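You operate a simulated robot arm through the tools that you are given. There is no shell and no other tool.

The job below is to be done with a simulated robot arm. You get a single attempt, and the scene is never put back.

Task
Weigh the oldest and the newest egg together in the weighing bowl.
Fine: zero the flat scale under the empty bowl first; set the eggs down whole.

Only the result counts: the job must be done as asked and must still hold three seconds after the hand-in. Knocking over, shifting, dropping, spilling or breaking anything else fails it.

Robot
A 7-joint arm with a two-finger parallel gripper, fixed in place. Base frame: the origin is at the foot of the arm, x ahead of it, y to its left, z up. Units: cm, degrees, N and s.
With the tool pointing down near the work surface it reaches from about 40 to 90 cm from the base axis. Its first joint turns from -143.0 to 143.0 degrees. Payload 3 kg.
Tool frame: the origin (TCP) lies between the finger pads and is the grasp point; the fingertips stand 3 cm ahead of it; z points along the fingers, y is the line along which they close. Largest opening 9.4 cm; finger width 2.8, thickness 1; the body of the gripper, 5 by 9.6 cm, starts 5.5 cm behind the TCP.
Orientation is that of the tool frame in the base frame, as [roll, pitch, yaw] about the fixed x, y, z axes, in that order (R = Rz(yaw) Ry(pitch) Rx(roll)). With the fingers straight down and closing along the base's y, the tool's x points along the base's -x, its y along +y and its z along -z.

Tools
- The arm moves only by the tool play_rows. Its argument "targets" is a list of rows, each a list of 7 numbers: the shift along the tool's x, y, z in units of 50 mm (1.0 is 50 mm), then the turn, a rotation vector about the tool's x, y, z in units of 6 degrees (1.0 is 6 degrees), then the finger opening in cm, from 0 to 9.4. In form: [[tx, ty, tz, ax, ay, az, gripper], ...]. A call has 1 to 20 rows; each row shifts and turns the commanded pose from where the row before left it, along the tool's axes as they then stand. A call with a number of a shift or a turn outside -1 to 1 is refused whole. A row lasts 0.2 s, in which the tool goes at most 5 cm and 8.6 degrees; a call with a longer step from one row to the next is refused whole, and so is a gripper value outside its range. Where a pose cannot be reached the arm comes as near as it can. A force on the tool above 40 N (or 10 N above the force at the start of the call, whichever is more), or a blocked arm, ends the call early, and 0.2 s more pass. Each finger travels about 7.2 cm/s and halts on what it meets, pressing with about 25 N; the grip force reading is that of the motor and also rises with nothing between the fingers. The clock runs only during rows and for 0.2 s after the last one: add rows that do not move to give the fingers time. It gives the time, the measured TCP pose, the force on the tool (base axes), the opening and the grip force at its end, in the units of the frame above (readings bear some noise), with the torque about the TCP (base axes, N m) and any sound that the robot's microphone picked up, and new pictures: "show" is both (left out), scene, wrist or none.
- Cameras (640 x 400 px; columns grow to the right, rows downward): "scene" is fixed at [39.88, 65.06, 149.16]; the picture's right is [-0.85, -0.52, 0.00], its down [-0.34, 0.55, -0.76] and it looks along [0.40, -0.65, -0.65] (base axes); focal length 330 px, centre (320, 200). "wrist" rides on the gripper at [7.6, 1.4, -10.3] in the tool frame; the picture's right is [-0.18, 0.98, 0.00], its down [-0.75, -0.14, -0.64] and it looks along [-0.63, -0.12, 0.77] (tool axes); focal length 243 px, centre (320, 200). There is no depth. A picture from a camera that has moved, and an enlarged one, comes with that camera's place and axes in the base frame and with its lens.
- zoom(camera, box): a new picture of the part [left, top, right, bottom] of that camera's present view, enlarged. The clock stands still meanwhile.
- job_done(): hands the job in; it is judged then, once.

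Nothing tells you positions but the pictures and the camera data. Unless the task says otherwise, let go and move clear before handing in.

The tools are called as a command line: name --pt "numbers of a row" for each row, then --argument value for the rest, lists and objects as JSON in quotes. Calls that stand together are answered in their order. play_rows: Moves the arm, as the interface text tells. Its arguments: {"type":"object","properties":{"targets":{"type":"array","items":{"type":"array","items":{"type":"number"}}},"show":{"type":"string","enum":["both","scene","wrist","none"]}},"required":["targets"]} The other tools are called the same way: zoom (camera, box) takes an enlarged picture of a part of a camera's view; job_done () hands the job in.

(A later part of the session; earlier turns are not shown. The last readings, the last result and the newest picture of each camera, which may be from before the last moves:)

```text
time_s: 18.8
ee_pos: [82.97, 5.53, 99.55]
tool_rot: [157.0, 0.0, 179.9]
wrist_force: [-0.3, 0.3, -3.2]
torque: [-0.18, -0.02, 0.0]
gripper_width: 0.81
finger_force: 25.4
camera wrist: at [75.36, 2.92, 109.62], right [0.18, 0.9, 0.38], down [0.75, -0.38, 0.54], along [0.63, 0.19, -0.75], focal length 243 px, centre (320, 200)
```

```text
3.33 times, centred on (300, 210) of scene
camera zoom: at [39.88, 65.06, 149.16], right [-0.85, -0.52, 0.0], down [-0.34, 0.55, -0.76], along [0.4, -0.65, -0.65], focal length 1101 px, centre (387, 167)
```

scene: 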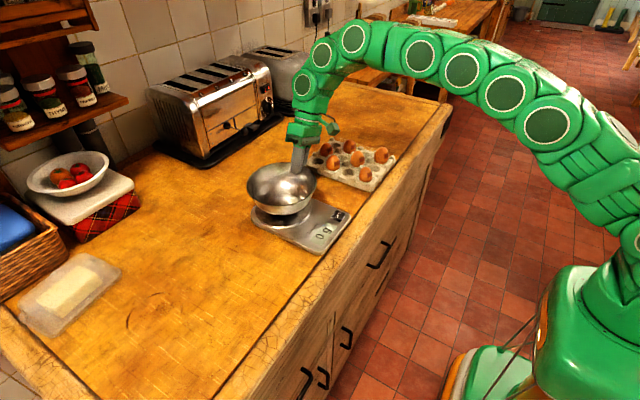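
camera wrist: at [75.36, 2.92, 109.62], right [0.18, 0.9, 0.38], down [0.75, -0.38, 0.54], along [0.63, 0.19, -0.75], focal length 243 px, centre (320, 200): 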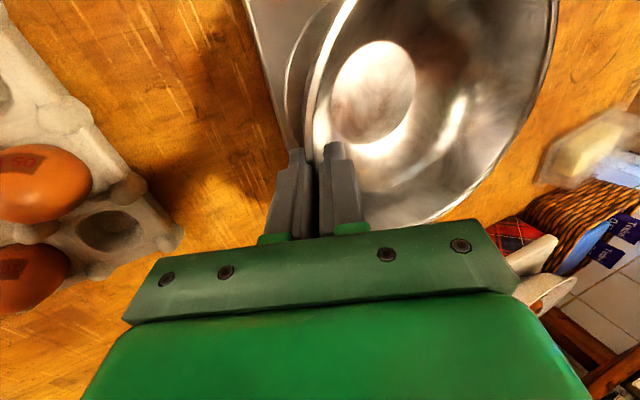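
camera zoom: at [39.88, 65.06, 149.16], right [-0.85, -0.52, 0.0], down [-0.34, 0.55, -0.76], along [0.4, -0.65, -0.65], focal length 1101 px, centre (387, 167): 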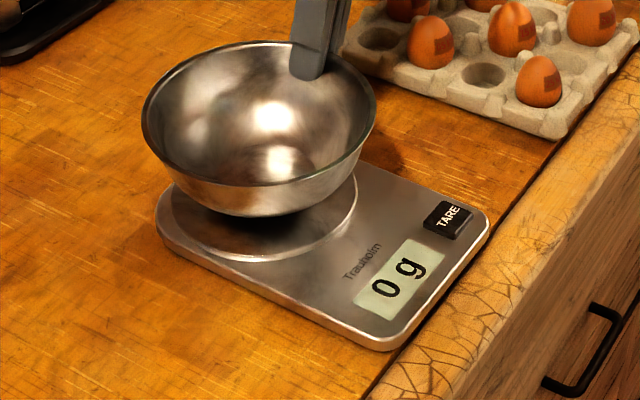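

play_rows --pt "0 -0.0234 0.0552 0 0 0 0" --pt "0 -0.0234 0.0552 0 0 0 0" --pt "0 -0.0234 0.0552 0 0 0 0" --pt "0 -0.0234 0.0552 0 0 0 0" --pt "0 0 0 0 0 0 0" --show "none"

zoom --camera "scene" --box '[230, 150, 370, 270]'

```text
time_s: 20.0
ee_pos: [82.95, 5.59, 98.44]
tool_rot: [157.0, 0.1, 180.0]
wrist_force: [0.6, -3.5, 9.3]
torque: [0.17, 0.18, -0.03]
gripper_width: 0.8
finger_force: 25.5
```

```text
3.33 times, centred on (300, 210) of scene
camera zoom: at [39.88, 65.06, 149.16], right [-0.85, -0.52, 0.0], down [-0.34, 0.55, -0.76], along [0.4, -0.65, -0.65], focal length 1101 px, centre (387, 167)
```

zoom: 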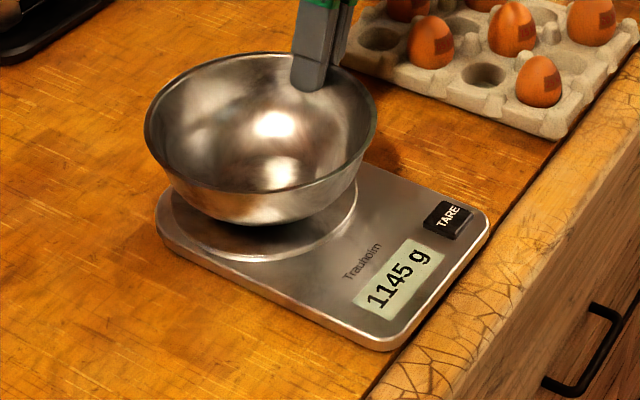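

The bowl has touched the plate (scale reads 1145 g with my push). I'll relieve the pressure slightly and open the fingers.

play_rows --pt "0 0.006 -0.014 0 0 0 0" --pt "0 0 0 0 0 0 0.9" --pt "0 0 0 0 0 0 1.2" --pt "0 0 0 0 0 0 1.8" --pt "0 0 0 0 0 0 2.6" --pt "0 0 0 0 0 0 3.5" --pt "0 0 0 0 0 0 3.5"

zoom --camera "scene" --box '[230, 150, 370, 270]'

zoom --camera "wrist" --box '[210, 60, 450, 260]'

```text
time_s: 21.6
ee_pos: [83.01, 5.39, 98.3]
tool_rot: [156.9, 0.1, -180.0]
wrist_force: [0.5, 0.5, -0.1]
torque: [-0.02, -0.01, -0.02]
gripper_width: 3.52
finger_force: 0.1
camera wrist: at [75.31, 2.91, 108.51], right [0.18, 0.9, 0.38], down [0.75, -0.38, 0.54], along [0.63, 0.19, -0.75], focal length 243 px, centre (320, 200)
```

scene: 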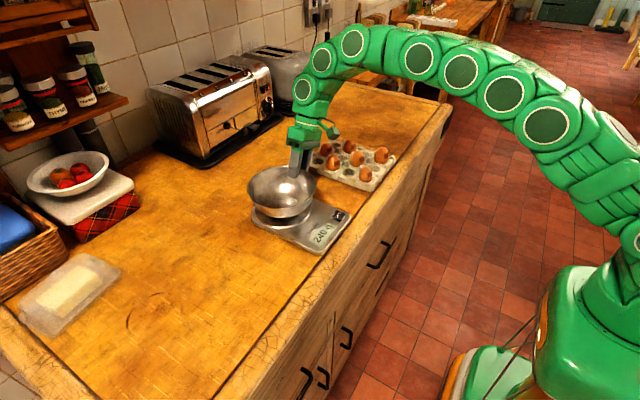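
wrist: 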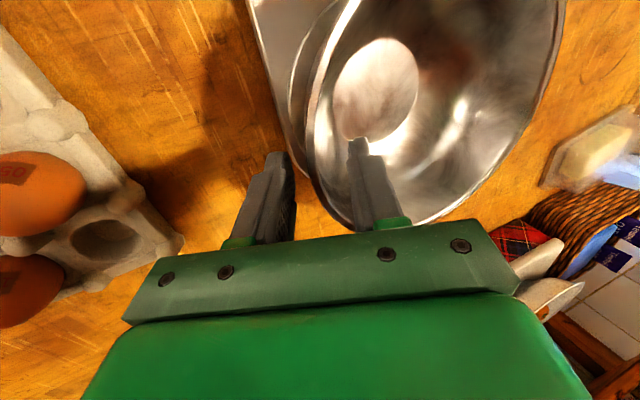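

```text
3.33 times, centred on (300, 210) of scene
camera zoom: at [39.88, 65.06, 149.16], right [-0.85, -0.52, 0.0], down [-0.34, 0.55, -0.76], along [0.4, -0.65, -0.65], focal length 1101 px, centre (387, 167)
```

zoom: 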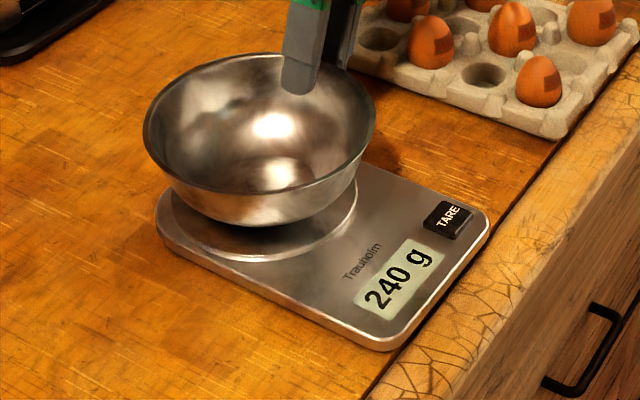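

```text
2.00 times, centred on (330, 160) of wrist
camera zoom: at [75.31, 2.91, 108.51], right [0.18, 0.9, 0.38], down [0.75, -0.38, 0.54], along [0.63, 0.19, -0.75], focal length 485 px, centre (300, 280)
```

zoom: 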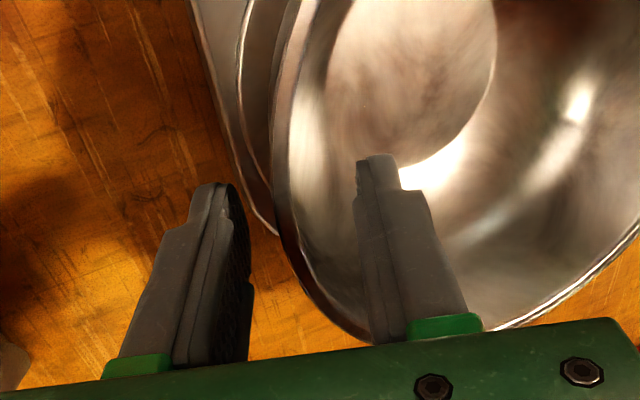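

The empty bowl now rests on the plate and the scale shows 240 g. I'll back the fingers out, set the tool upright, close the fingers and go above the TARE button at about (68.55, 9.25).

play_rows --pt "0 0 -0.3 0 0 0 3.5" --pt "0 0 -0.5 0 0 0 3.5" --pt "0 0 -0.6 0 0 0 3.5" --pt "0 0 -0.6 0 0 0 3.5" --pt "0 0 0 0.9625 0 0 3.5" --pt "0 0 0 0.9625 0 0 3.5" --pt "0 0 0 0.9625 0 0 3.5" --pt "0 0 0 0.9625 0 0 2" --pt "0.4817 0.2593 0.25 0 0 0 1" --pt "0.4817 0.2593 0.25 0 0 0 0" --pt "0.4817 0.2593 0.25 0 0 0 0" --pt "0.4817 0.2593 0.25 0 0 0 0" --pt "0.4817 0.2593 0.25 0 0 0 0" --pt "0.4817 0.2593 0.25 0 0 0 0" --pt "0 0 0 0 0 0 0"

zoom --camera "scene" --box '[230, 150, 370, 270]'

zoom --camera "wrist" --box '[200, 60, 440, 260]'

```text
time_s: 24.8
ee_pos: [68.44, 9.45, 100.16]
tool_rot: [-179.9, 0.1, 180.0]
wrist_force: [-0.1, -0.1, 0.2]
torque: [-0.01, -0.02, 0.0]
gripper_width: 0.0
finger_force: 24.7
camera wrist: at [60.85, 10.98, 110.41], right [0.18, 0.98, 0.0], down [0.75, -0.14, 0.64], along [0.63, -0.12, -0.77], focal length 243 px, centre (320, 200)
```

scene: 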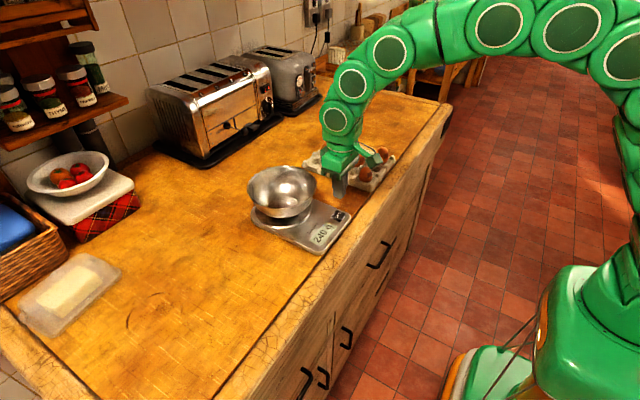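
wrist: 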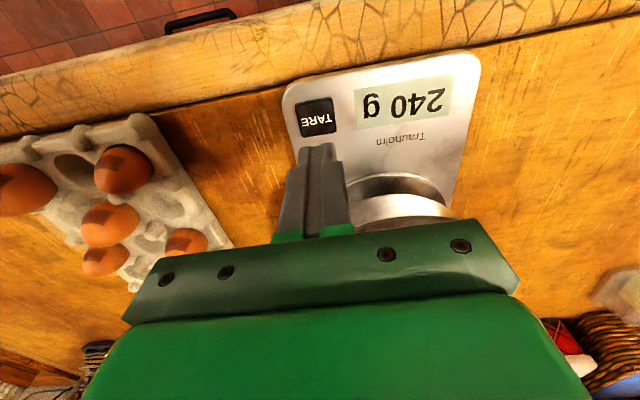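

```text
3.33 times, centred on (300, 210) of scene
camera zoom: at [39.88, 65.06, 149.16], right [-0.85, -0.52, 0.0], down [-0.34, 0.55, -0.76], along [0.4, -0.65, -0.65], focal length 1101 px, centre (387, 167)
```

zoom: 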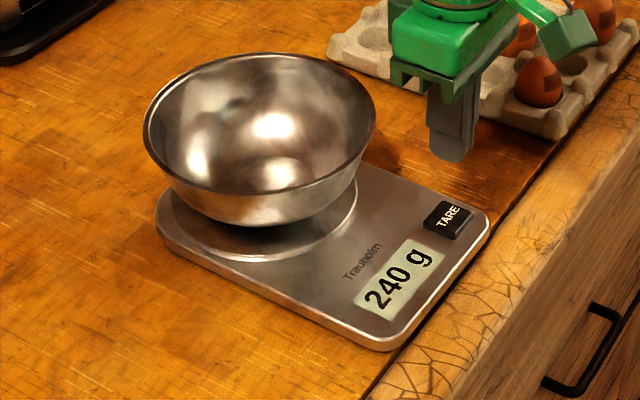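

```text
2.00 times, centred on (320, 160) of wrist
camera zoom: at [60.85, 10.98, 110.41], right [0.18, 0.98, 0.0], down [0.75, -0.14, 0.64], along [0.63, -0.12, -0.77], focal length 485 px, centre (320, 280)
```

zoom: 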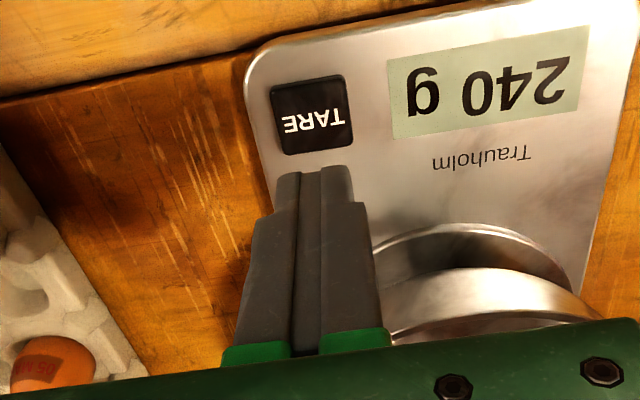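

The TARE button is right below the closed fingertips. I'll descend to about 1 cm above it and then press in small steps.

play_rows --pt "0 -0.03 0.4 0 0 0 0" --pt "0 0 0.4 0 0 0 0" --pt "0 0 0.3 0 0 0 0" --pt "0 0 0 0 0 0 0" --show "none"

zoom --camera "scene" --box '[230, 150, 370, 270]'

zoom --camera "wrist" --box '[200, 60, 440, 260]'

```text
time_s: 25.8
ee_pos: [68.44, 9.18, 94.62]
tool_rot: [-180.0, -0.1, -179.9]
wrist_force: [-0.6, -0.1, -0.3]
torque: [0.01, 0.01, 0.01]
gripper_width: 0.0
finger_force: 25.3
```

```text
3.33 times, centred on (300, 210) of scene
camera zoom: at [39.88, 65.06, 149.16], right [-0.85, -0.52, 0.0], down [-0.34, 0.55, -0.76], along [0.4, -0.65, -0.65], focal length 1101 px, centre (387, 167)
```

zoom: 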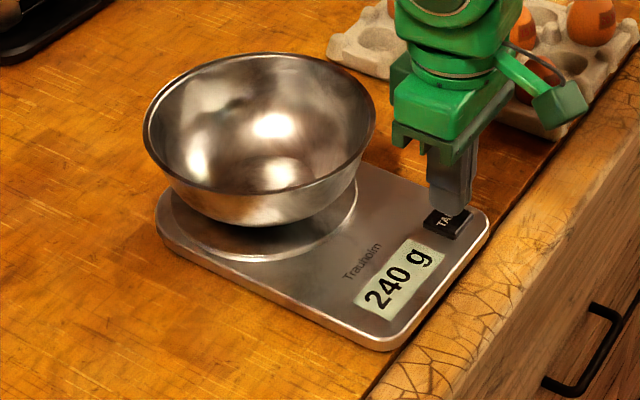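

```text
2.00 times, centred on (320, 160) of wrist
camera zoom: at [60.82, 10.76, 104.95], right [0.18, 0.98, 0.0], down [0.75, -0.14, 0.64], along [0.63, -0.12, -0.77], focal length 485 px, centre (320, 280)
```

zoom: 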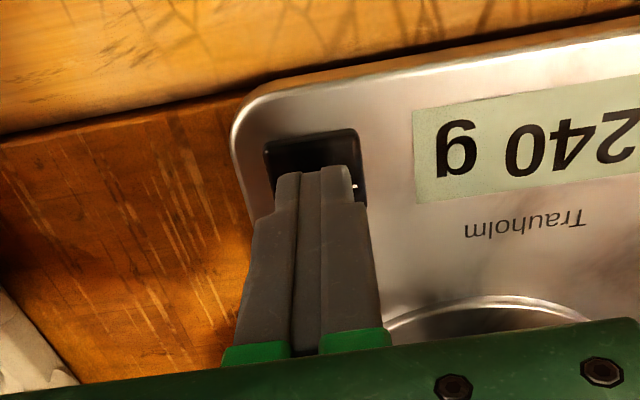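

play_rows --pt "0 0 0.04 0 0 0 0" --pt "0 0 0.04 0 0 0 0" --pt "0 0 0.04 0 0 0 0" --pt "0 0 0.03 0 0 0 0" --pt "0 0 0.03 0 0 0 0" --pt "0 0 0 0 0 0 0" --show "none"

zoom --camera "scene" --box '[230, 150, 370, 270]'

```text
time_s: 27.2
ee_pos: [68.58, 9.21, 93.81]
tool_rot: [-179.9, 0.0, 180.0]
wrist_force: [0.2, -0.7, 0.2]
torque: [0.0, -0.01, -0.02]
gripper_width: 0.0
finger_force: 24.9
```

```text
3.33 times, centred on (300, 210) of scene
camera zoom: at [39.88, 65.06, 149.16], right [-0.85, -0.52, 0.0], down [-0.34, 0.55, -0.76], along [0.4, -0.65, -0.65], focal length 1101 px, centre (387, 167)
```

zoom: 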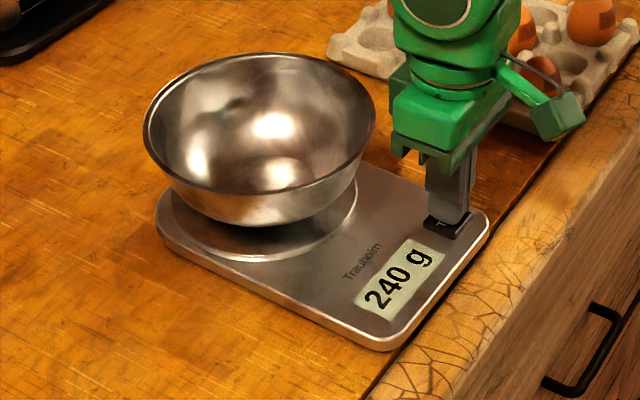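

No contact yet (tips near z 90.8). I'll keep going down in small steps.

play_rows --pt "0 0 0.02 0 0 0 0" --pt "0 0 0.02 0 0 0 0" --pt "0 0 0.02 0 0 0 0" --pt "0 0 0.02 0 0 0 0" --pt "0 0 0.02 0 0 0 0" --show "none"

zoom --camera "scene" --box '[230, 150, 370, 270]'

```text
time_s: 28.4
ee_pos: [68.65, 9.13, 93.22]
tool_rot: [-179.9, 0.0, -180.0]
wrist_force: [0.0, 0.0, 1.1]
torque: [-0.02, 0.0, -0.02]
gripper_width: 0.0
finger_force: 24.7
heard: click
```

```text
3.33 times, centred on (300, 210) of scene
camera zoom: at [39.88, 65.06, 149.16], right [-0.85, -0.52, 0.0], down [-0.34, 0.55, -0.76], along [0.4, -0.65, -0.65], focal length 1101 px, centre (387, 167)
```

zoom: 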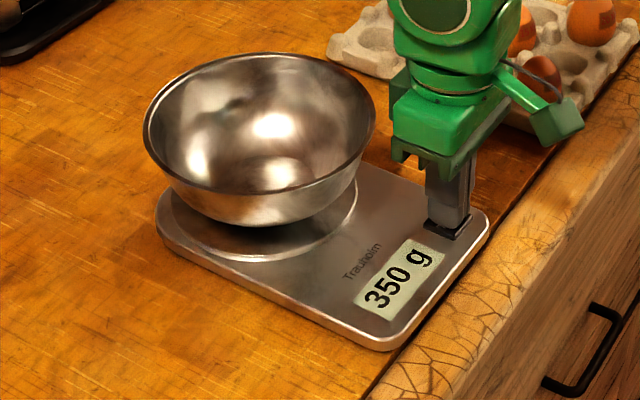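

A click was heard and the display shows 350 g including my finger's push. I'll lift off straight up and see what it shows.

play_rows --pt "0 0 -0.04 0 0 0 0" --pt "0 0 -0.06 0 0 0 0" --pt "0 0 -0.2 0 0 0 0" --pt "0 0 0 0 0 0 0" --show "none"

zoom --camera "scene" --box '[230, 150, 370, 270]'

```text
time_s: 29.4
ee_pos: [68.53, 9.1, 94.74]
tool_rot: [-179.9, -0.1, -180.0]
wrist_force: [-0.6, 0.6, 0.4]
torque: [-0.03, 0.01, -0.01]
gripper_width: 0.0
finger_force: 24.7
```

```text
3.33 times, centred on (300, 210) of scene
camera zoom: at [39.88, 65.06, 149.16], right [-0.85, -0.52, 0.0], down [-0.34, 0.55, -0.76], along [0.4, -0.65, -0.65], focal length 1101 px, centre (387, 167)
```

zoom: 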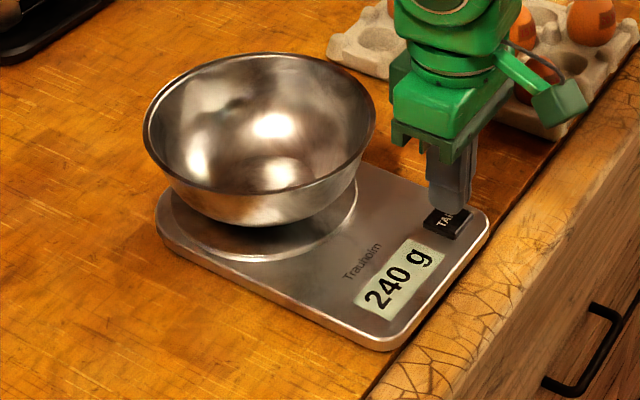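

The display is back at 240 g. I'll wait a moment to see whether the tare takes effect with a delay.

play_rows --pt "0 0 0 0 0 0 0" --pt "0 0 0 0 0 0 0" --pt "0 0 0 0 0 0 0" --pt "0 0 0 0 0 0 0" --pt "0 0 0 0 0 0 0" --pt "0 0 0 0 0 0 0" --pt "0 0 0 0 0 0 0" --pt "0 0 0 0 0 0 0" --show "none"

zoom --camera "scene" --box '[230, 150, 370, 270]'

```text
time_s: 31.2
ee_pos: [68.53, 9.29, 94.67]
tool_rot: [-179.9, -0.1, 179.9]
wrist_force: [-0.6, 0.0, 0.0]
torque: [-0.03, -0.01, -0.01]
gripper_width: 0.0
finger_force: 24.6
```

```text
3.33 times, centred on (300, 210) of scene
camera zoom: at [39.88, 65.06, 149.16], right [-0.85, -0.52, 0.0], down [-0.34, 0.55, -0.76], along [0.4, -0.65, -0.65], focal length 1101 px, centre (387, 167)
```

zoom: 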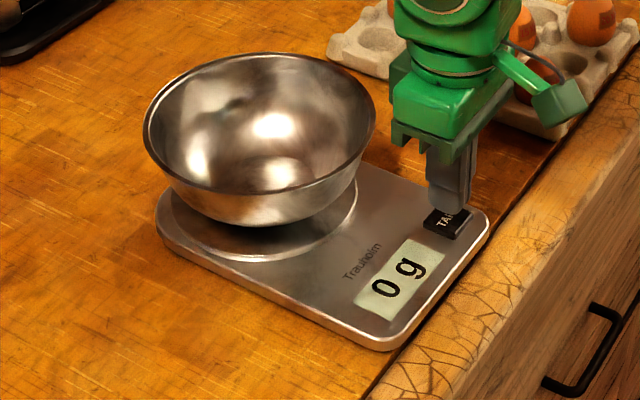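

The delayed tare worked: the scale shows 0 g with the empty bowl on it. Now I rise and go above the 05 MAR egg (about (81, -9.7)) with open fingers to refine its position.

play_rows --pt "0 0 -0.4 0 0 0 0" --pt "0 0 -0.7 0 0 0 0" --pt "0 0 -0.8 0 0 0 1" --pt "0 0 -0.7 0 0 0 3" --pt "-0.4167 -0.6333 0 0 0 0 5" --pt "-0.4167 -0.6333 0 0 0 0 7" --pt "-0.4167 -0.6333 0 0 0 0 7" --pt "-0.4167 -0.6333 0 0 0 0 7" --pt "-0.4167 -0.6333 0 0 0 0 7" --pt "-0.4167 -0.6333 0 0 0 0 7" --pt "0 0 0 0 0 0 7"

zoom --camera "wrist" --box '[200, 30, 440, 230]'

zoom --camera "scene" --box '[280, 90, 420, 200]'

```text
time_s: 33.6
ee_pos: [81.05, -9.75, 107.8]
tool_rot: [-179.8, 0.0, -180.0]
wrist_force: [0.0, 0.4, 0.1]
torque: [0.01, -0.02, 0.01]
gripper_width: 7.0
finger_force: 0.1
camera wrist: at [73.42, -8.15, 118.14], right [0.18, 0.98, 0.0], down [0.75, -0.14, 0.64], along [0.63, -0.12, -0.77], focal length 243 px, centre (320, 200)
```

scene: 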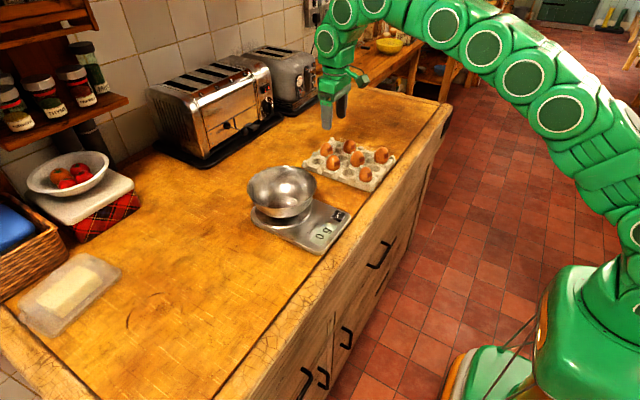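
wrist: 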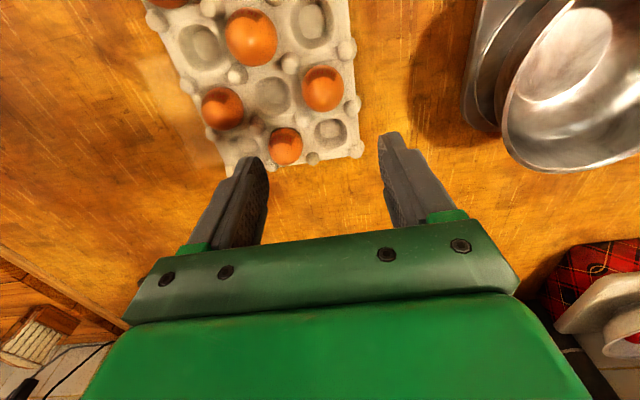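

```text
2.00 times, centred on (320, 130) of wrist
camera zoom: at [73.42, -8.15, 118.14], right [0.18, 0.98, 0.0], down [0.75, -0.14, 0.64], along [0.63, -0.12, -0.77], focal length 485 px, centre (320, 340)
```

zoom: 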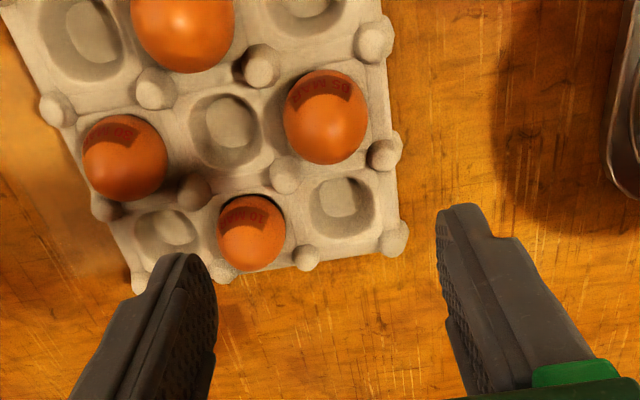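

```text
3.64 times, centred on (350, 145) of scene
camera zoom: at [39.88, 65.06, 149.16], right [-0.85, -0.52, 0.0], down [-0.34, 0.55, -0.76], along [0.4, -0.65, -0.65], focal length 1201 px, centre (211, 400)
```

zoom: 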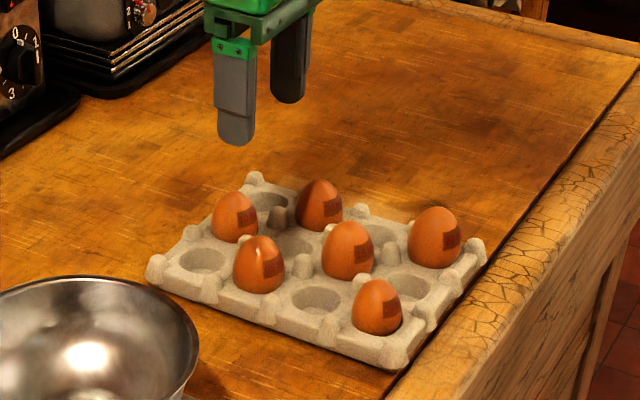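

I place the 05 MAR egg at about (80.5, -9.2) and the 30 MAR egg at about (80.6, -20.0), visible middle near z 92. I'll confirm the stamps and look at the tray wall heights before descending.

zoom --camera "wrist" --box '[295, 60, 351, 110]'

zoom --camera "wrist" --box '[192, 80, 248, 130]'

zoom --camera "scene" --box '[315, 140, 371, 185]'

```text
8.00 times, centred on (323, 85) of wrist
camera zoom: at [73.42, -8.15, 118.14], right [0.18, 0.98, 0.0], down [0.75, -0.14, 0.64], along [0.63, -0.12, -0.77], focal length 1941 px, centre (296, 1120)
```

zoom: 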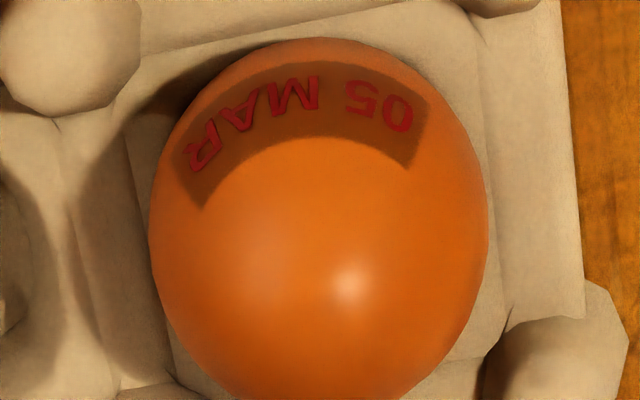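

```text
8.00 times, centred on (220, 105) of wrist
camera zoom: at [73.42, -8.15, 118.14], right [0.18, 0.98, 0.0], down [0.75, -0.14, 0.64], along [0.63, -0.12, -0.77], focal length 1941 px, centre (1120, 960)
```

zoom: 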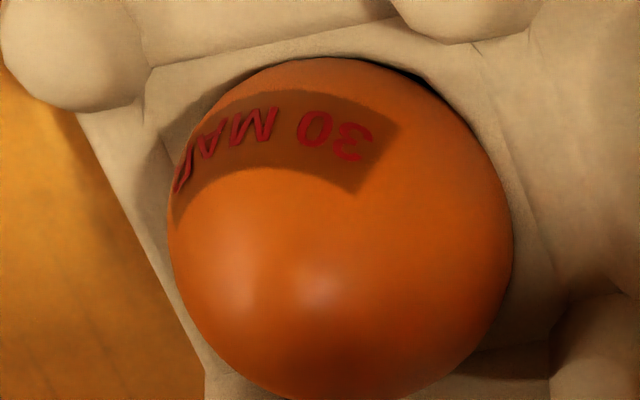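

```text
8.89 times, centred on (343, 162) of scene
camera zoom: at [39.88, 65.06, 149.16], right [-0.85, -0.52, 0.0], down [-0.34, 0.55, -0.76], along [0.4, -0.65, -0.65], focal length 2936 px, centre (116, 533)
```

zoom: 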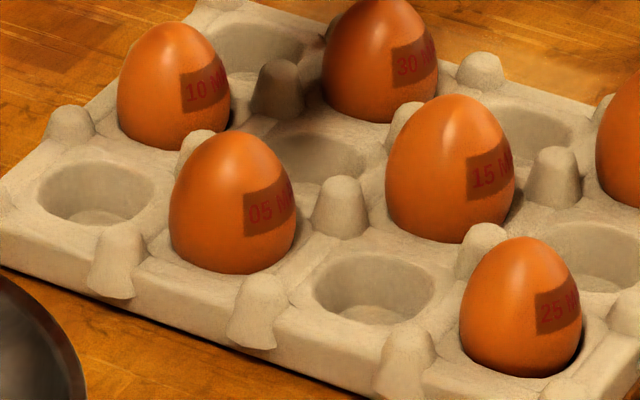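

Stamps confirmed: 05 MAR and 30 MAR. I'll align over the 05 egg and descend so that the fingertips are just around its top, then verify the alignment.

play_rows --pt "0.11 0.11 0.3 0 0 0 6.5" --pt "0 0 0.6 0 0 0 6.5" --pt "0 0 0.6 0 0 0 6.5" --pt "0 0 0.4 0 0 0 6.5" --pt "0 0 0 0 0 0 6.5" --show "none"

zoom --camera "wrist" --box '[200, 60, 440, 240]'

zoom --camera "scene" --box '[295, 110, 385, 185]'

```text
time_s: 34.8
ee_pos: [80.36, -9.23, 98.17]
tool_rot: [-179.9, 0.0, -179.9]
wrist_force: [0.3, -0.1, 0.3]
torque: [0.02, -0.01, -0.01]
gripper_width: 6.5
finger_force: 0.0
```

```text
2.22 times, centred on (320, 150) of wrist
camera zoom: at [72.82, -7.64, 108.69], right [0.18, 0.98, 0.0], down [0.75, -0.14, 0.64], along [0.63, -0.12, -0.77], focal length 539 px, centre (320, 311)
```

zoom: 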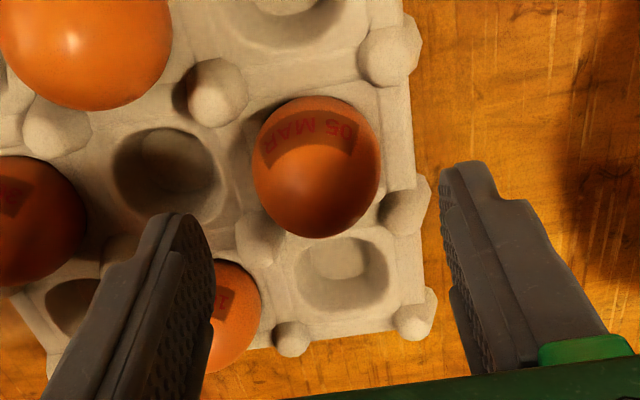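

```text
5.33 times, centred on (340, 148) of scene
camera zoom: at [39.88, 65.06, 149.16], right [-0.85, -0.52, 0.0], down [-0.34, 0.55, -0.76], along [0.4, -0.65, -0.65], focal length 1762 px, centre (213, 480)
```

zoom: 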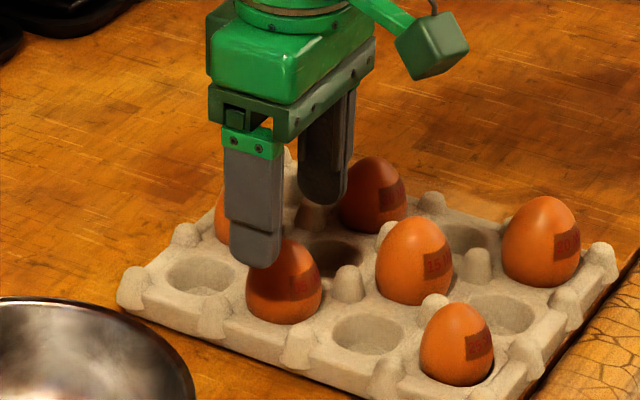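

The egg centre measures (80.4, -9.2), matching the TCP. I'll descend so the tips are at about z 90.9.

play_rows --pt "0 0 0.3 0 0 0 6.5" --pt "0 0 0.3 0 0 0 6.5" --pt "0 0 0.22 0 0 0 6.5" --pt "0 0 0 0 0 0 6.5" --show "none"

zoom --camera "wrist" --box '[200, 60, 440, 240]'

zoom --camera "scene" --box '[295, 120, 385, 195]'

```text
time_s: 35.8
ee_pos: [80.38, -9.32, 94.22]
tool_rot: [-180.0, -0.1, 180.0]
wrist_force: [-0.1, 0.9, 0.6]
torque: [-0.01, -0.02, 0.01]
gripper_width: 6.49
finger_force: 0.0
```

```text
2.22 times, centred on (320, 150) of wrist
camera zoom: at [72.78, -7.7, 104.51], right [0.18, 0.98, 0.0], down [0.75, -0.14, 0.64], along [0.63, -0.12, -0.77], focal length 539 px, centre (320, 311)
```

zoom: 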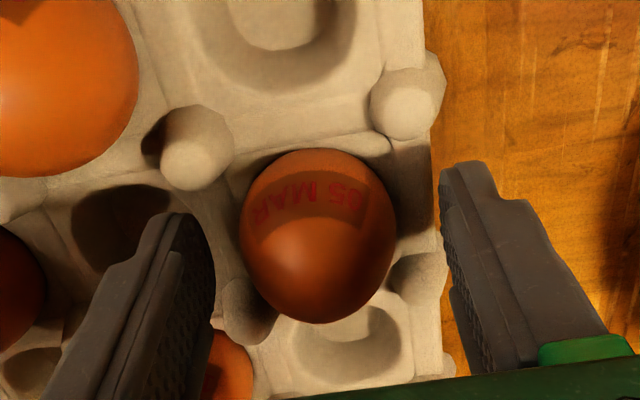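

```text
5.33 times, centred on (340, 158) of scene
camera zoom: at [39.88, 65.06, 149.16], right [-0.85, -0.52, 0.0], down [-0.34, 0.55, -0.76], along [0.4, -0.65, -0.65], focal length 1762 px, centre (213, 427)
```

zoom: 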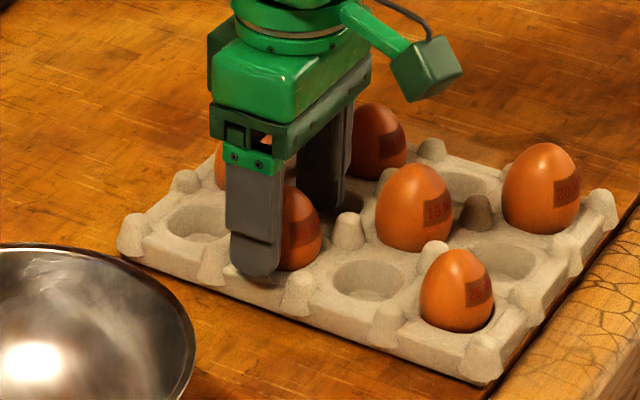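

Alignment is good. I'll go 0.3 cm lower and close gradually, watching the grip force.

play_rows --pt "0 0 0.06 0 0 0 6.5" --pt "0 0 0 0 0 0 5.6" --pt "0 0 0 0 0 0 5.0" --pt "0 0 0 0 0 0 4.7" --pt "0 0 0 0 0 0 4.5" --pt "0 0 0 0 0 0 4.5" --show "none"

zoom --camera "wrist" --box '[200, 60, 440, 240]'

zoom --camera "scene" --box '[295, 120, 385, 195]'

```text
time_s: 37.2
ee_pos: [80.43, -9.22, 93.8]
tool_rot: [-179.8, 0.0, -180.0]
wrist_force: [-0.2, -3.0, 0.4]
torque: [-0.03, 0.03, 0.01]
gripper_width: 4.63
finger_force: 0.2
```

```text
2.22 times, centred on (320, 150) of wrist
camera zoom: at [72.79, -7.73, 104.19], right [0.18, 0.98, 0.0], down [0.75, -0.14, 0.64], along [0.63, -0.12, -0.77], focal length 539 px, centre (320, 311)
```

zoom: 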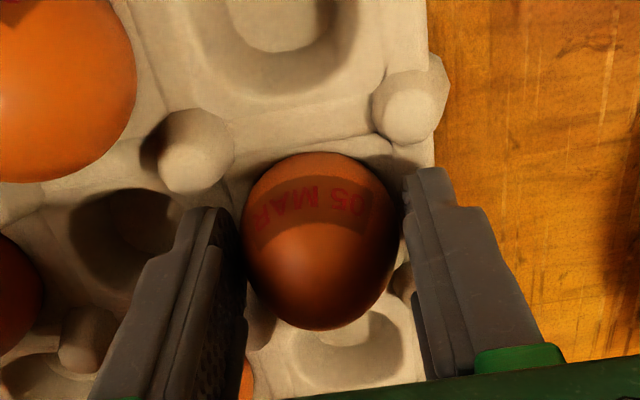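

```text
5.33 times, centred on (340, 158) of scene
camera zoom: at [39.88, 65.06, 149.16], right [-0.85, -0.52, 0.0], down [-0.34, 0.55, -0.76], along [0.4, -0.65, -0.65], focal length 1762 px, centre (213, 427)
```

zoom: 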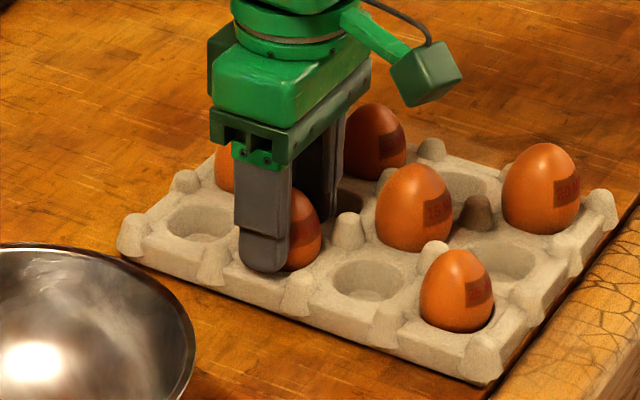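

The -y finger touches the egg first (3 N sideways). I'll shift 1 mm towards -y and close the rest gradually.

play_rows --pt "0 -0.025 0 0 0 0 4.6" --pt "0 0 0 0 0 0 4.45" --pt "0 0 0 0 0 0 4.35" --pt "0 0 0 0 0 0 4.25" --pt "0 0 0 0 0 0 4.25" --show "none"

zoom --camera "wrist" --box '[200, 60, 440, 240]'

```text
time_s: 38.4
ee_pos: [80.36, -9.43, 93.81]
tool_rot: [-179.9, 0.0, -180.0]
wrist_force: [0.0, 1.0, 0.6]
torque: [-0.01, 0.03, 0.0]
gripper_width: 4.37
finger_force: 6.2
```

```text
2.22 times, centred on (320, 150) of wrist
camera zoom: at [72.79, -7.83, 104.18], right [0.18, 0.98, 0.0], down [0.75, -0.14, 0.64], along [0.63, -0.12, -0.77], focal length 539 px, centre (320, 311)
```

zoom: 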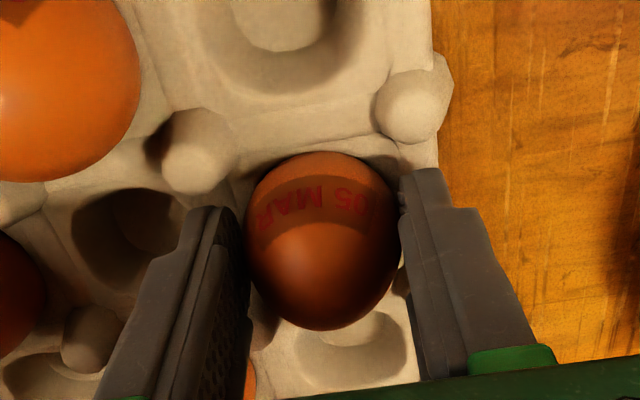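

Both fingers hold it at 6 N with width 4.37. I'll firm the grip slightly to about 10 N and lift slowly.

play_rows --pt "0 0 0 0 0 0 4.17" --pt "0 0 -0.05 0 0 0 4.17" --pt "0 0 -0.1 0 0 0 4.17" --pt "0 0 -0.15 0 0 0 4.17" --pt "0 0 -0.2 0 0 0 4.17" --pt "0 0 -0.2 0 0 0 4.17" --pt "0 0 0 0 0 0 4.17" --show "none"

zoom --camera "wrist" --box '[200, 60, 440, 240]'

zoom --camera "scene" --box '[295, 110, 385, 185]'

```text
time_s: 40.0
ee_pos: [80.4, -9.35, 97.28]
tool_rot: [-179.9, 0.0, -179.9]
wrist_force: [0.8, -0.5, -0.1]
torque: [0.01, -0.01, 0.01]
gripper_width: 4.32
finger_force: 12.2
```

```text
2.22 times, centred on (320, 150) of wrist
camera zoom: at [72.82, -7.8, 107.68], right [0.18, 0.98, 0.0], down [0.75, -0.14, 0.64], along [0.63, -0.12, -0.77], focal length 539 px, centre (320, 311)
```

zoom: 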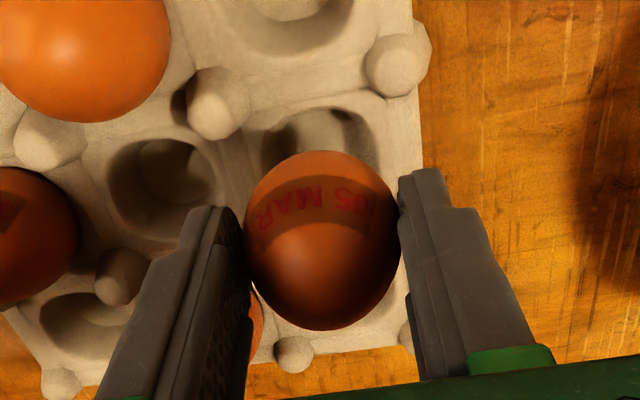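

```text
5.33 times, centred on (340, 148) of scene
camera zoom: at [39.88, 65.06, 149.16], right [-0.85, -0.52, 0.0], down [-0.34, 0.55, -0.76], along [0.4, -0.65, -0.65], focal length 1762 px, centre (213, 480)
```

zoom: 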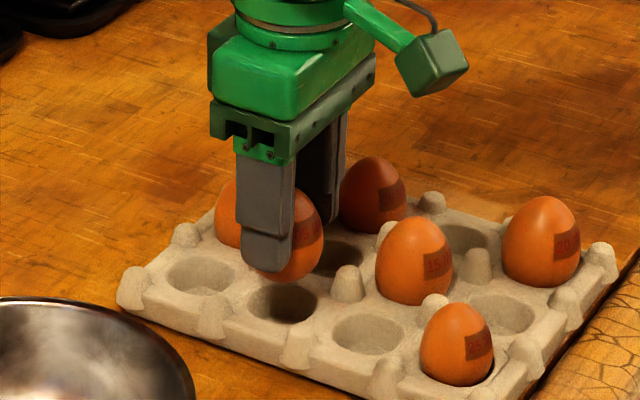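

The 05 MAR egg is held and lifted clean. I'll carry it at z 110 over to the bowl (centre about (82.25, 14.0)), aiming at (80.6, 14.0), and lower partway.

play_rows --pt "0 0 -0.35 0 0 0 4.17" --pt "0 0 -0.55 0 0 0 4.17" --pt "0 0 -0.6 0 0 0 4.17" --pt "0 0 -0.6 0 0 0 4.17" --pt "0 0 -0.45 0 0 0 4.17" --pt "0 0.35 0 0 0 0 4.17" --pt "0 0.55 0 0 0 0 4.17" --pt "-0.01 0.65 0 0 0 0 4.17" --pt "-0.01 0.7 0 0 0 0 4.17" --pt "-0.01 0.7 0 0 0 0 4.17" --pt "-0.01 0.7 0 0 0 0 4.17" --pt "0 0.6 0 0 0 0 4.17" --pt "0 0.42 0 0 0 0 4.17" --pt "0 0 0 0 0 0 4.17" --pt "0 0 0 0 0 0 4.17"

zoom --camera "wrist" --box '[200, 0, 480, 240]'

zoom --camera "scene" --box '[230, 120, 370, 260]'

```text
time_s: 43.2
ee_pos: [80.56, 14.21, 110.16]
tool_rot: [-179.8, 0.1, -180.0]
wrist_force: [0.2, 0.4, -1.9]
torque: [-0.02, 0.02, 0.0]
gripper_width: 4.35
finger_force: 12.2
camera wrist: at [72.97, 15.61, 120.48], right [0.18, 0.98, 0.0], down [0.75, -0.14, 0.64], along [0.63, -0.12, -0.77], focal length 243 px, centre (320, 200)
```

scene: 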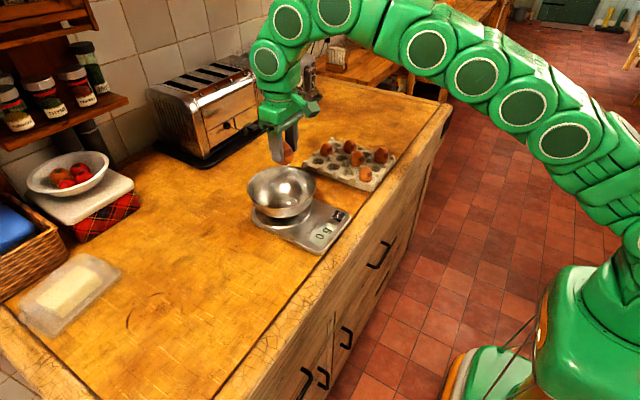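
wrist: 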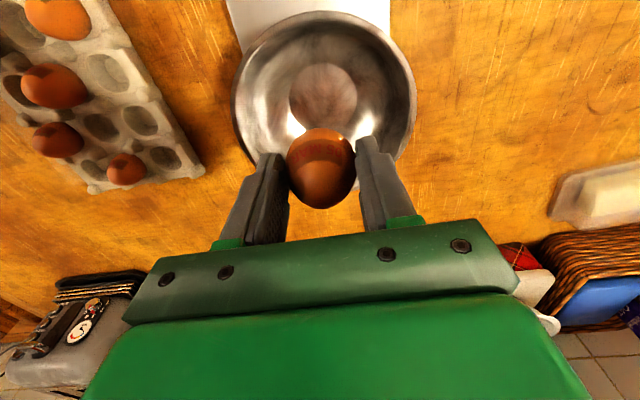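

```text
1.67 times, centred on (340, 120) of wrist
camera zoom: at [72.97, 15.61, 120.48], right [0.18, 0.98, 0.0], down [0.75, -0.14, 0.64], along [0.63, -0.12, -0.77], focal length 404 px, centre (287, 333)
```

zoom: 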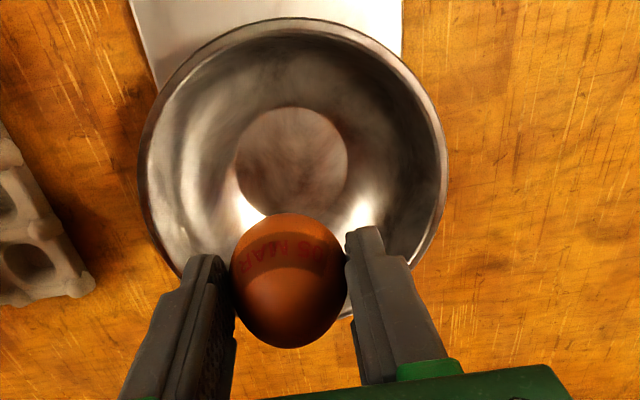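

```text
2.86 times, centred on (300, 190) of scene
camera zoom: at [39.88, 65.06, 149.16], right [-0.85, -0.52, 0.0], down [-0.34, 0.55, -0.76], along [0.4, -0.65, -0.65], focal length 944 px, centre (377, 229)
```

zoom: 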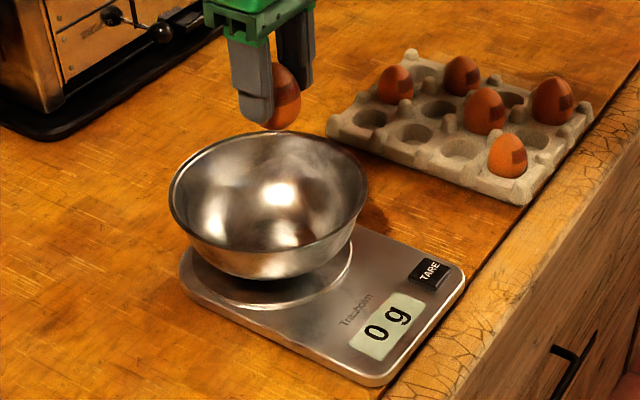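

Position over the bowl looks right (flat base centre about (82.0, 14.2), egg at x 80.5). I'll lower into the bowl to just above the bottom.

play_rows --pt "0 0 0.3 0 0 0 4.17" --pt "0 0 0.5 0 0 0 4.17" --pt "0 0 0.5 0 0 0 4.17" --pt "0 0 0.5 0 0 0 4.17" --pt "0 0 0.4 0 0 0 4.17" --pt "0 0 0.25 0 0 0 4.17" --pt "0 0 0.12 0 0 0 4.17" --pt "0 0 0 0 0 0 4.17" --show "none"

zoom --camera "wrist" --box '[180, 30, 460, 240]'

zoom --camera "scene" --box '[230, 130, 350, 260]'

```text
time_s: 45.0
ee_pos: [80.64, 14.03, 97.27]
tool_rot: [-179.9, 0.0, -180.0]
wrist_force: [-0.3, 0.0, -0.5]
torque: [0.02, -0.02, -0.01]
gripper_width: 4.34
finger_force: 12.2
```

```text
1.90 times, centred on (320, 135) of wrist
camera zoom: at [72.99, 15.59, 107.5], right [0.18, 0.98, 0.0], down [0.75, -0.14, 0.64], along [0.63, -0.12, -0.77], focal length 462 px, centre (320, 324)
```

zoom: 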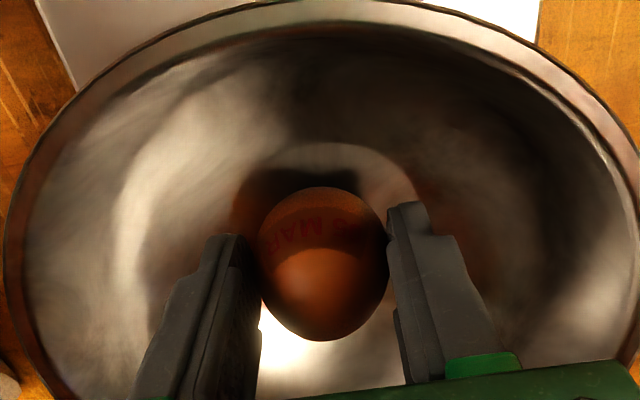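

```text
3.08 times, centred on (290, 195) of scene
camera zoom: at [39.88, 65.06, 149.16], right [-0.85, -0.52, 0.0], down [-0.34, 0.55, -0.76], along [0.4, -0.65, -0.65], focal length 1016 px, centre (412, 215)
```

zoom: 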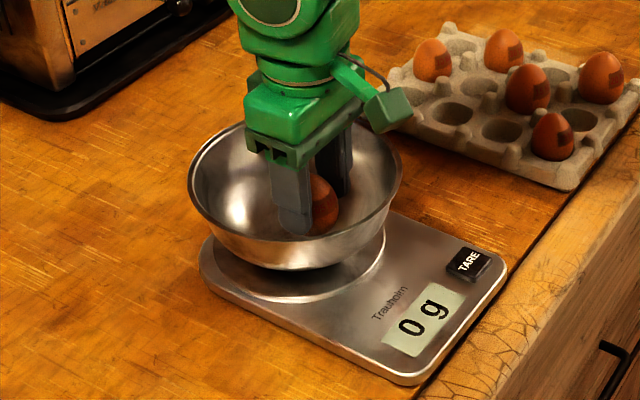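

play_rows --pt "0 0 0.03 0 0 0 4.17" --pt "0 0 0.03 0 0 0 4.17" --pt "0 0 0.03 0 0 0 4.17" --pt "0 0 0.03 0 0 0 4.17" --pt "0 0 0 0 0 0 4.17" --show "none"

zoom --camera "scene" --box '[230, 150, 350, 260]'

```text
time_s: 46.2
ee_pos: [80.49, 14.0, 96.51]
tool_rot: [-179.9, 0.0, 179.9]
wrist_force: [-0.4, 0.0, -0.3]
torque: [-0.01, 0.01, 0.01]
gripper_width: 4.35
finger_force: 12.4
```

```text
3.64 times, centred on (290, 205) of scene
camera zoom: at [39.88, 65.06, 149.16], right [-0.85, -0.52, 0.0], down [-0.34, 0.55, -0.76], along [0.4, -0.65, -0.65], focal length 1201 px, centre (429, 182)
```

zoom: 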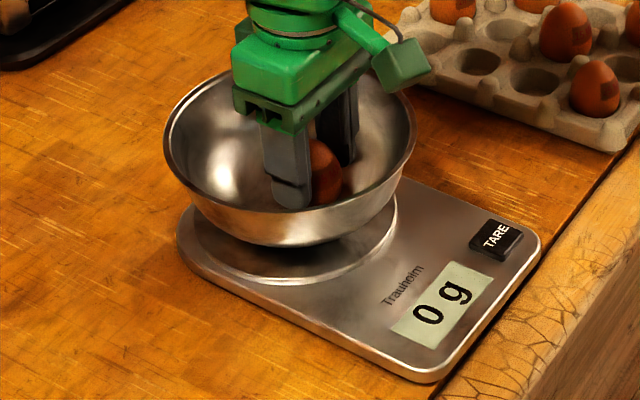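

Still no load on the scale. I'll continue down in 1 mm steps.

play_rows --pt "0 0 0.02 0 0 0 4.17" --pt "0 0 0.02 0 0 0 4.17" --pt "0 0 0.02 0 0 0 4.17" --pt "0 0 0 0 0 0 4.17" --show "none"

zoom --camera "scene" --box '[230, 150, 350, 260]'

```text
time_s: 47.2
ee_pos: [80.6, 13.94, 96.36]
tool_rot: [-180.0, 0.0, -179.9]
wrist_force: [0.0, 0.2, -0.9]
torque: [0.0, 0.0, 0.01]
gripper_width: 4.34
finger_force: 12.0
```

```text
3.64 times, centred on (290, 205) of scene
camera zoom: at [39.88, 65.06, 149.16], right [-0.85, -0.52, 0.0], down [-0.34, 0.55, -0.76], along [0.4, -0.65, -0.65], focal length 1201 px, centre (429, 182)
```

zoom: 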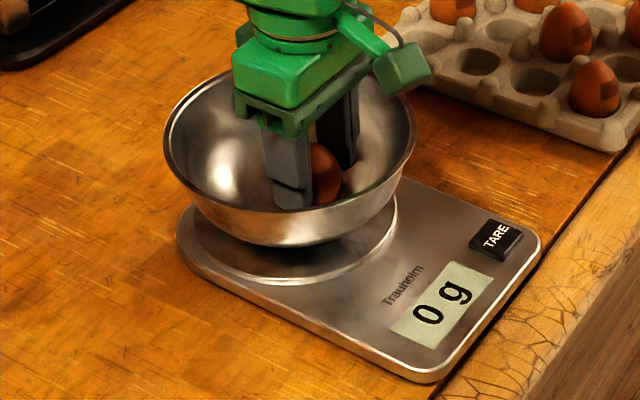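

play_rows --pt "0 0 0.02 0 0 0 4.17" --pt "0 0 0.02 0 0 0 4.17" --pt "0 0 0.02 0 0 0 4.17" --pt "0 0 0 0 0 0 4.17" --show "none"

zoom --camera "scene" --box '[230, 150, 350, 260]'

```text
time_s: 48.2
ee_pos: [80.61, 13.95, 96.04]
tool_rot: [-179.8, 0.0, 179.9]
wrist_force: [1.0, 0.6, 4.0]
torque: [-0.04, -0.02, -0.04]
gripper_width: 4.37
finger_force: 12.2
```

```text
3.64 times, centred on (290, 205) of scene
camera zoom: at [39.88, 65.06, 149.16], right [-0.85, -0.52, 0.0], down [-0.34, 0.55, -0.76], along [0.4, -0.65, -0.65], focal length 1201 px, centre (429, 182)
```

zoom: 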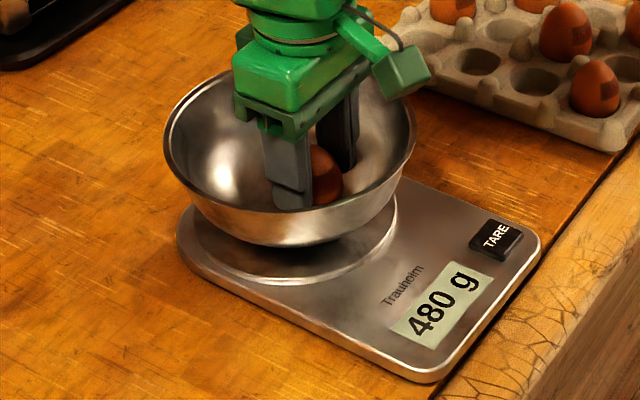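

The egg touches the bowl's bottom (480 g with my push). I'll ease up a hair and open the fingers slowly.

play_rows --pt "0 0 -0.008 0 0 0 4.17" --pt "0 0 0 0 0 0 4.3" --pt "0 0 0 0 0 0 4.4" --pt "0 0 0 0 0 0 4.5" --pt "0 0 0 0 0 0 4.6" --pt "0 0 0 0 0 0 4.7" --pt "0 0 0 0 0 0 4.8" --pt "0 0 0 0 0 0 5.0" --pt "0 0 0 0 0 0 5.2" --pt "0 0 0 0 0 0 5.2" --pt "0 0 0 0 0 0 5.2" --show "none"

zoom --camera "scene" --box '[230, 150, 350, 260]'

zoom --camera "wrist" --box '[180, 30, 460, 240]'

```text
time_s: 50.6
ee_pos: [80.69, 14.04, 96.14]
tool_rot: [-179.8, 0.1, -180.0]
wrist_force: [-0.1, 0.0, 0.0]
torque: [0.03, 0.0, -0.03]
gripper_width: 5.19
finger_force: 0.1
```

```text
3.64 times, centred on (290, 205) of scene
camera zoom: at [39.88, 65.06, 149.16], right [-0.85, -0.52, 0.0], down [-0.34, 0.55, -0.76], along [0.4, -0.65, -0.65], focal length 1201 px, centre (429, 182)
```

zoom: 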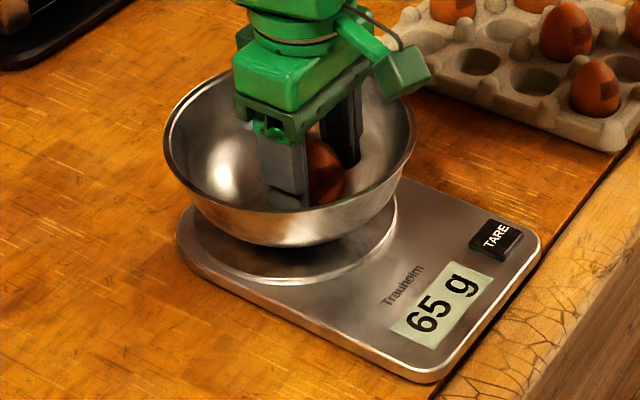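

```text
1.90 times, centred on (320, 135) of wrist
camera zoom: at [72.99, 15.52, 106.4], right [0.18, 0.98, 0.0], down [0.75, -0.14, 0.64], along [0.63, -0.12, -0.77], focal length 462 px, centre (320, 324)
```

zoom: 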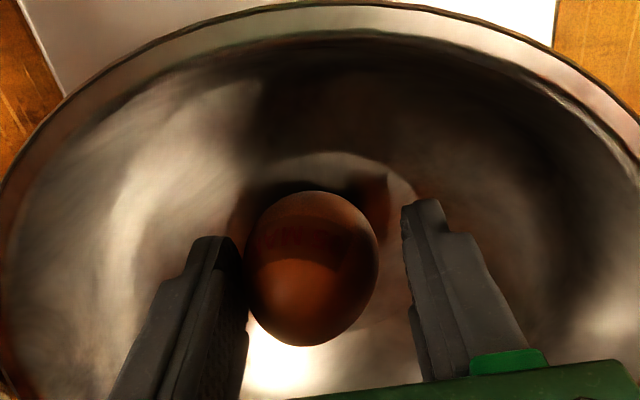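

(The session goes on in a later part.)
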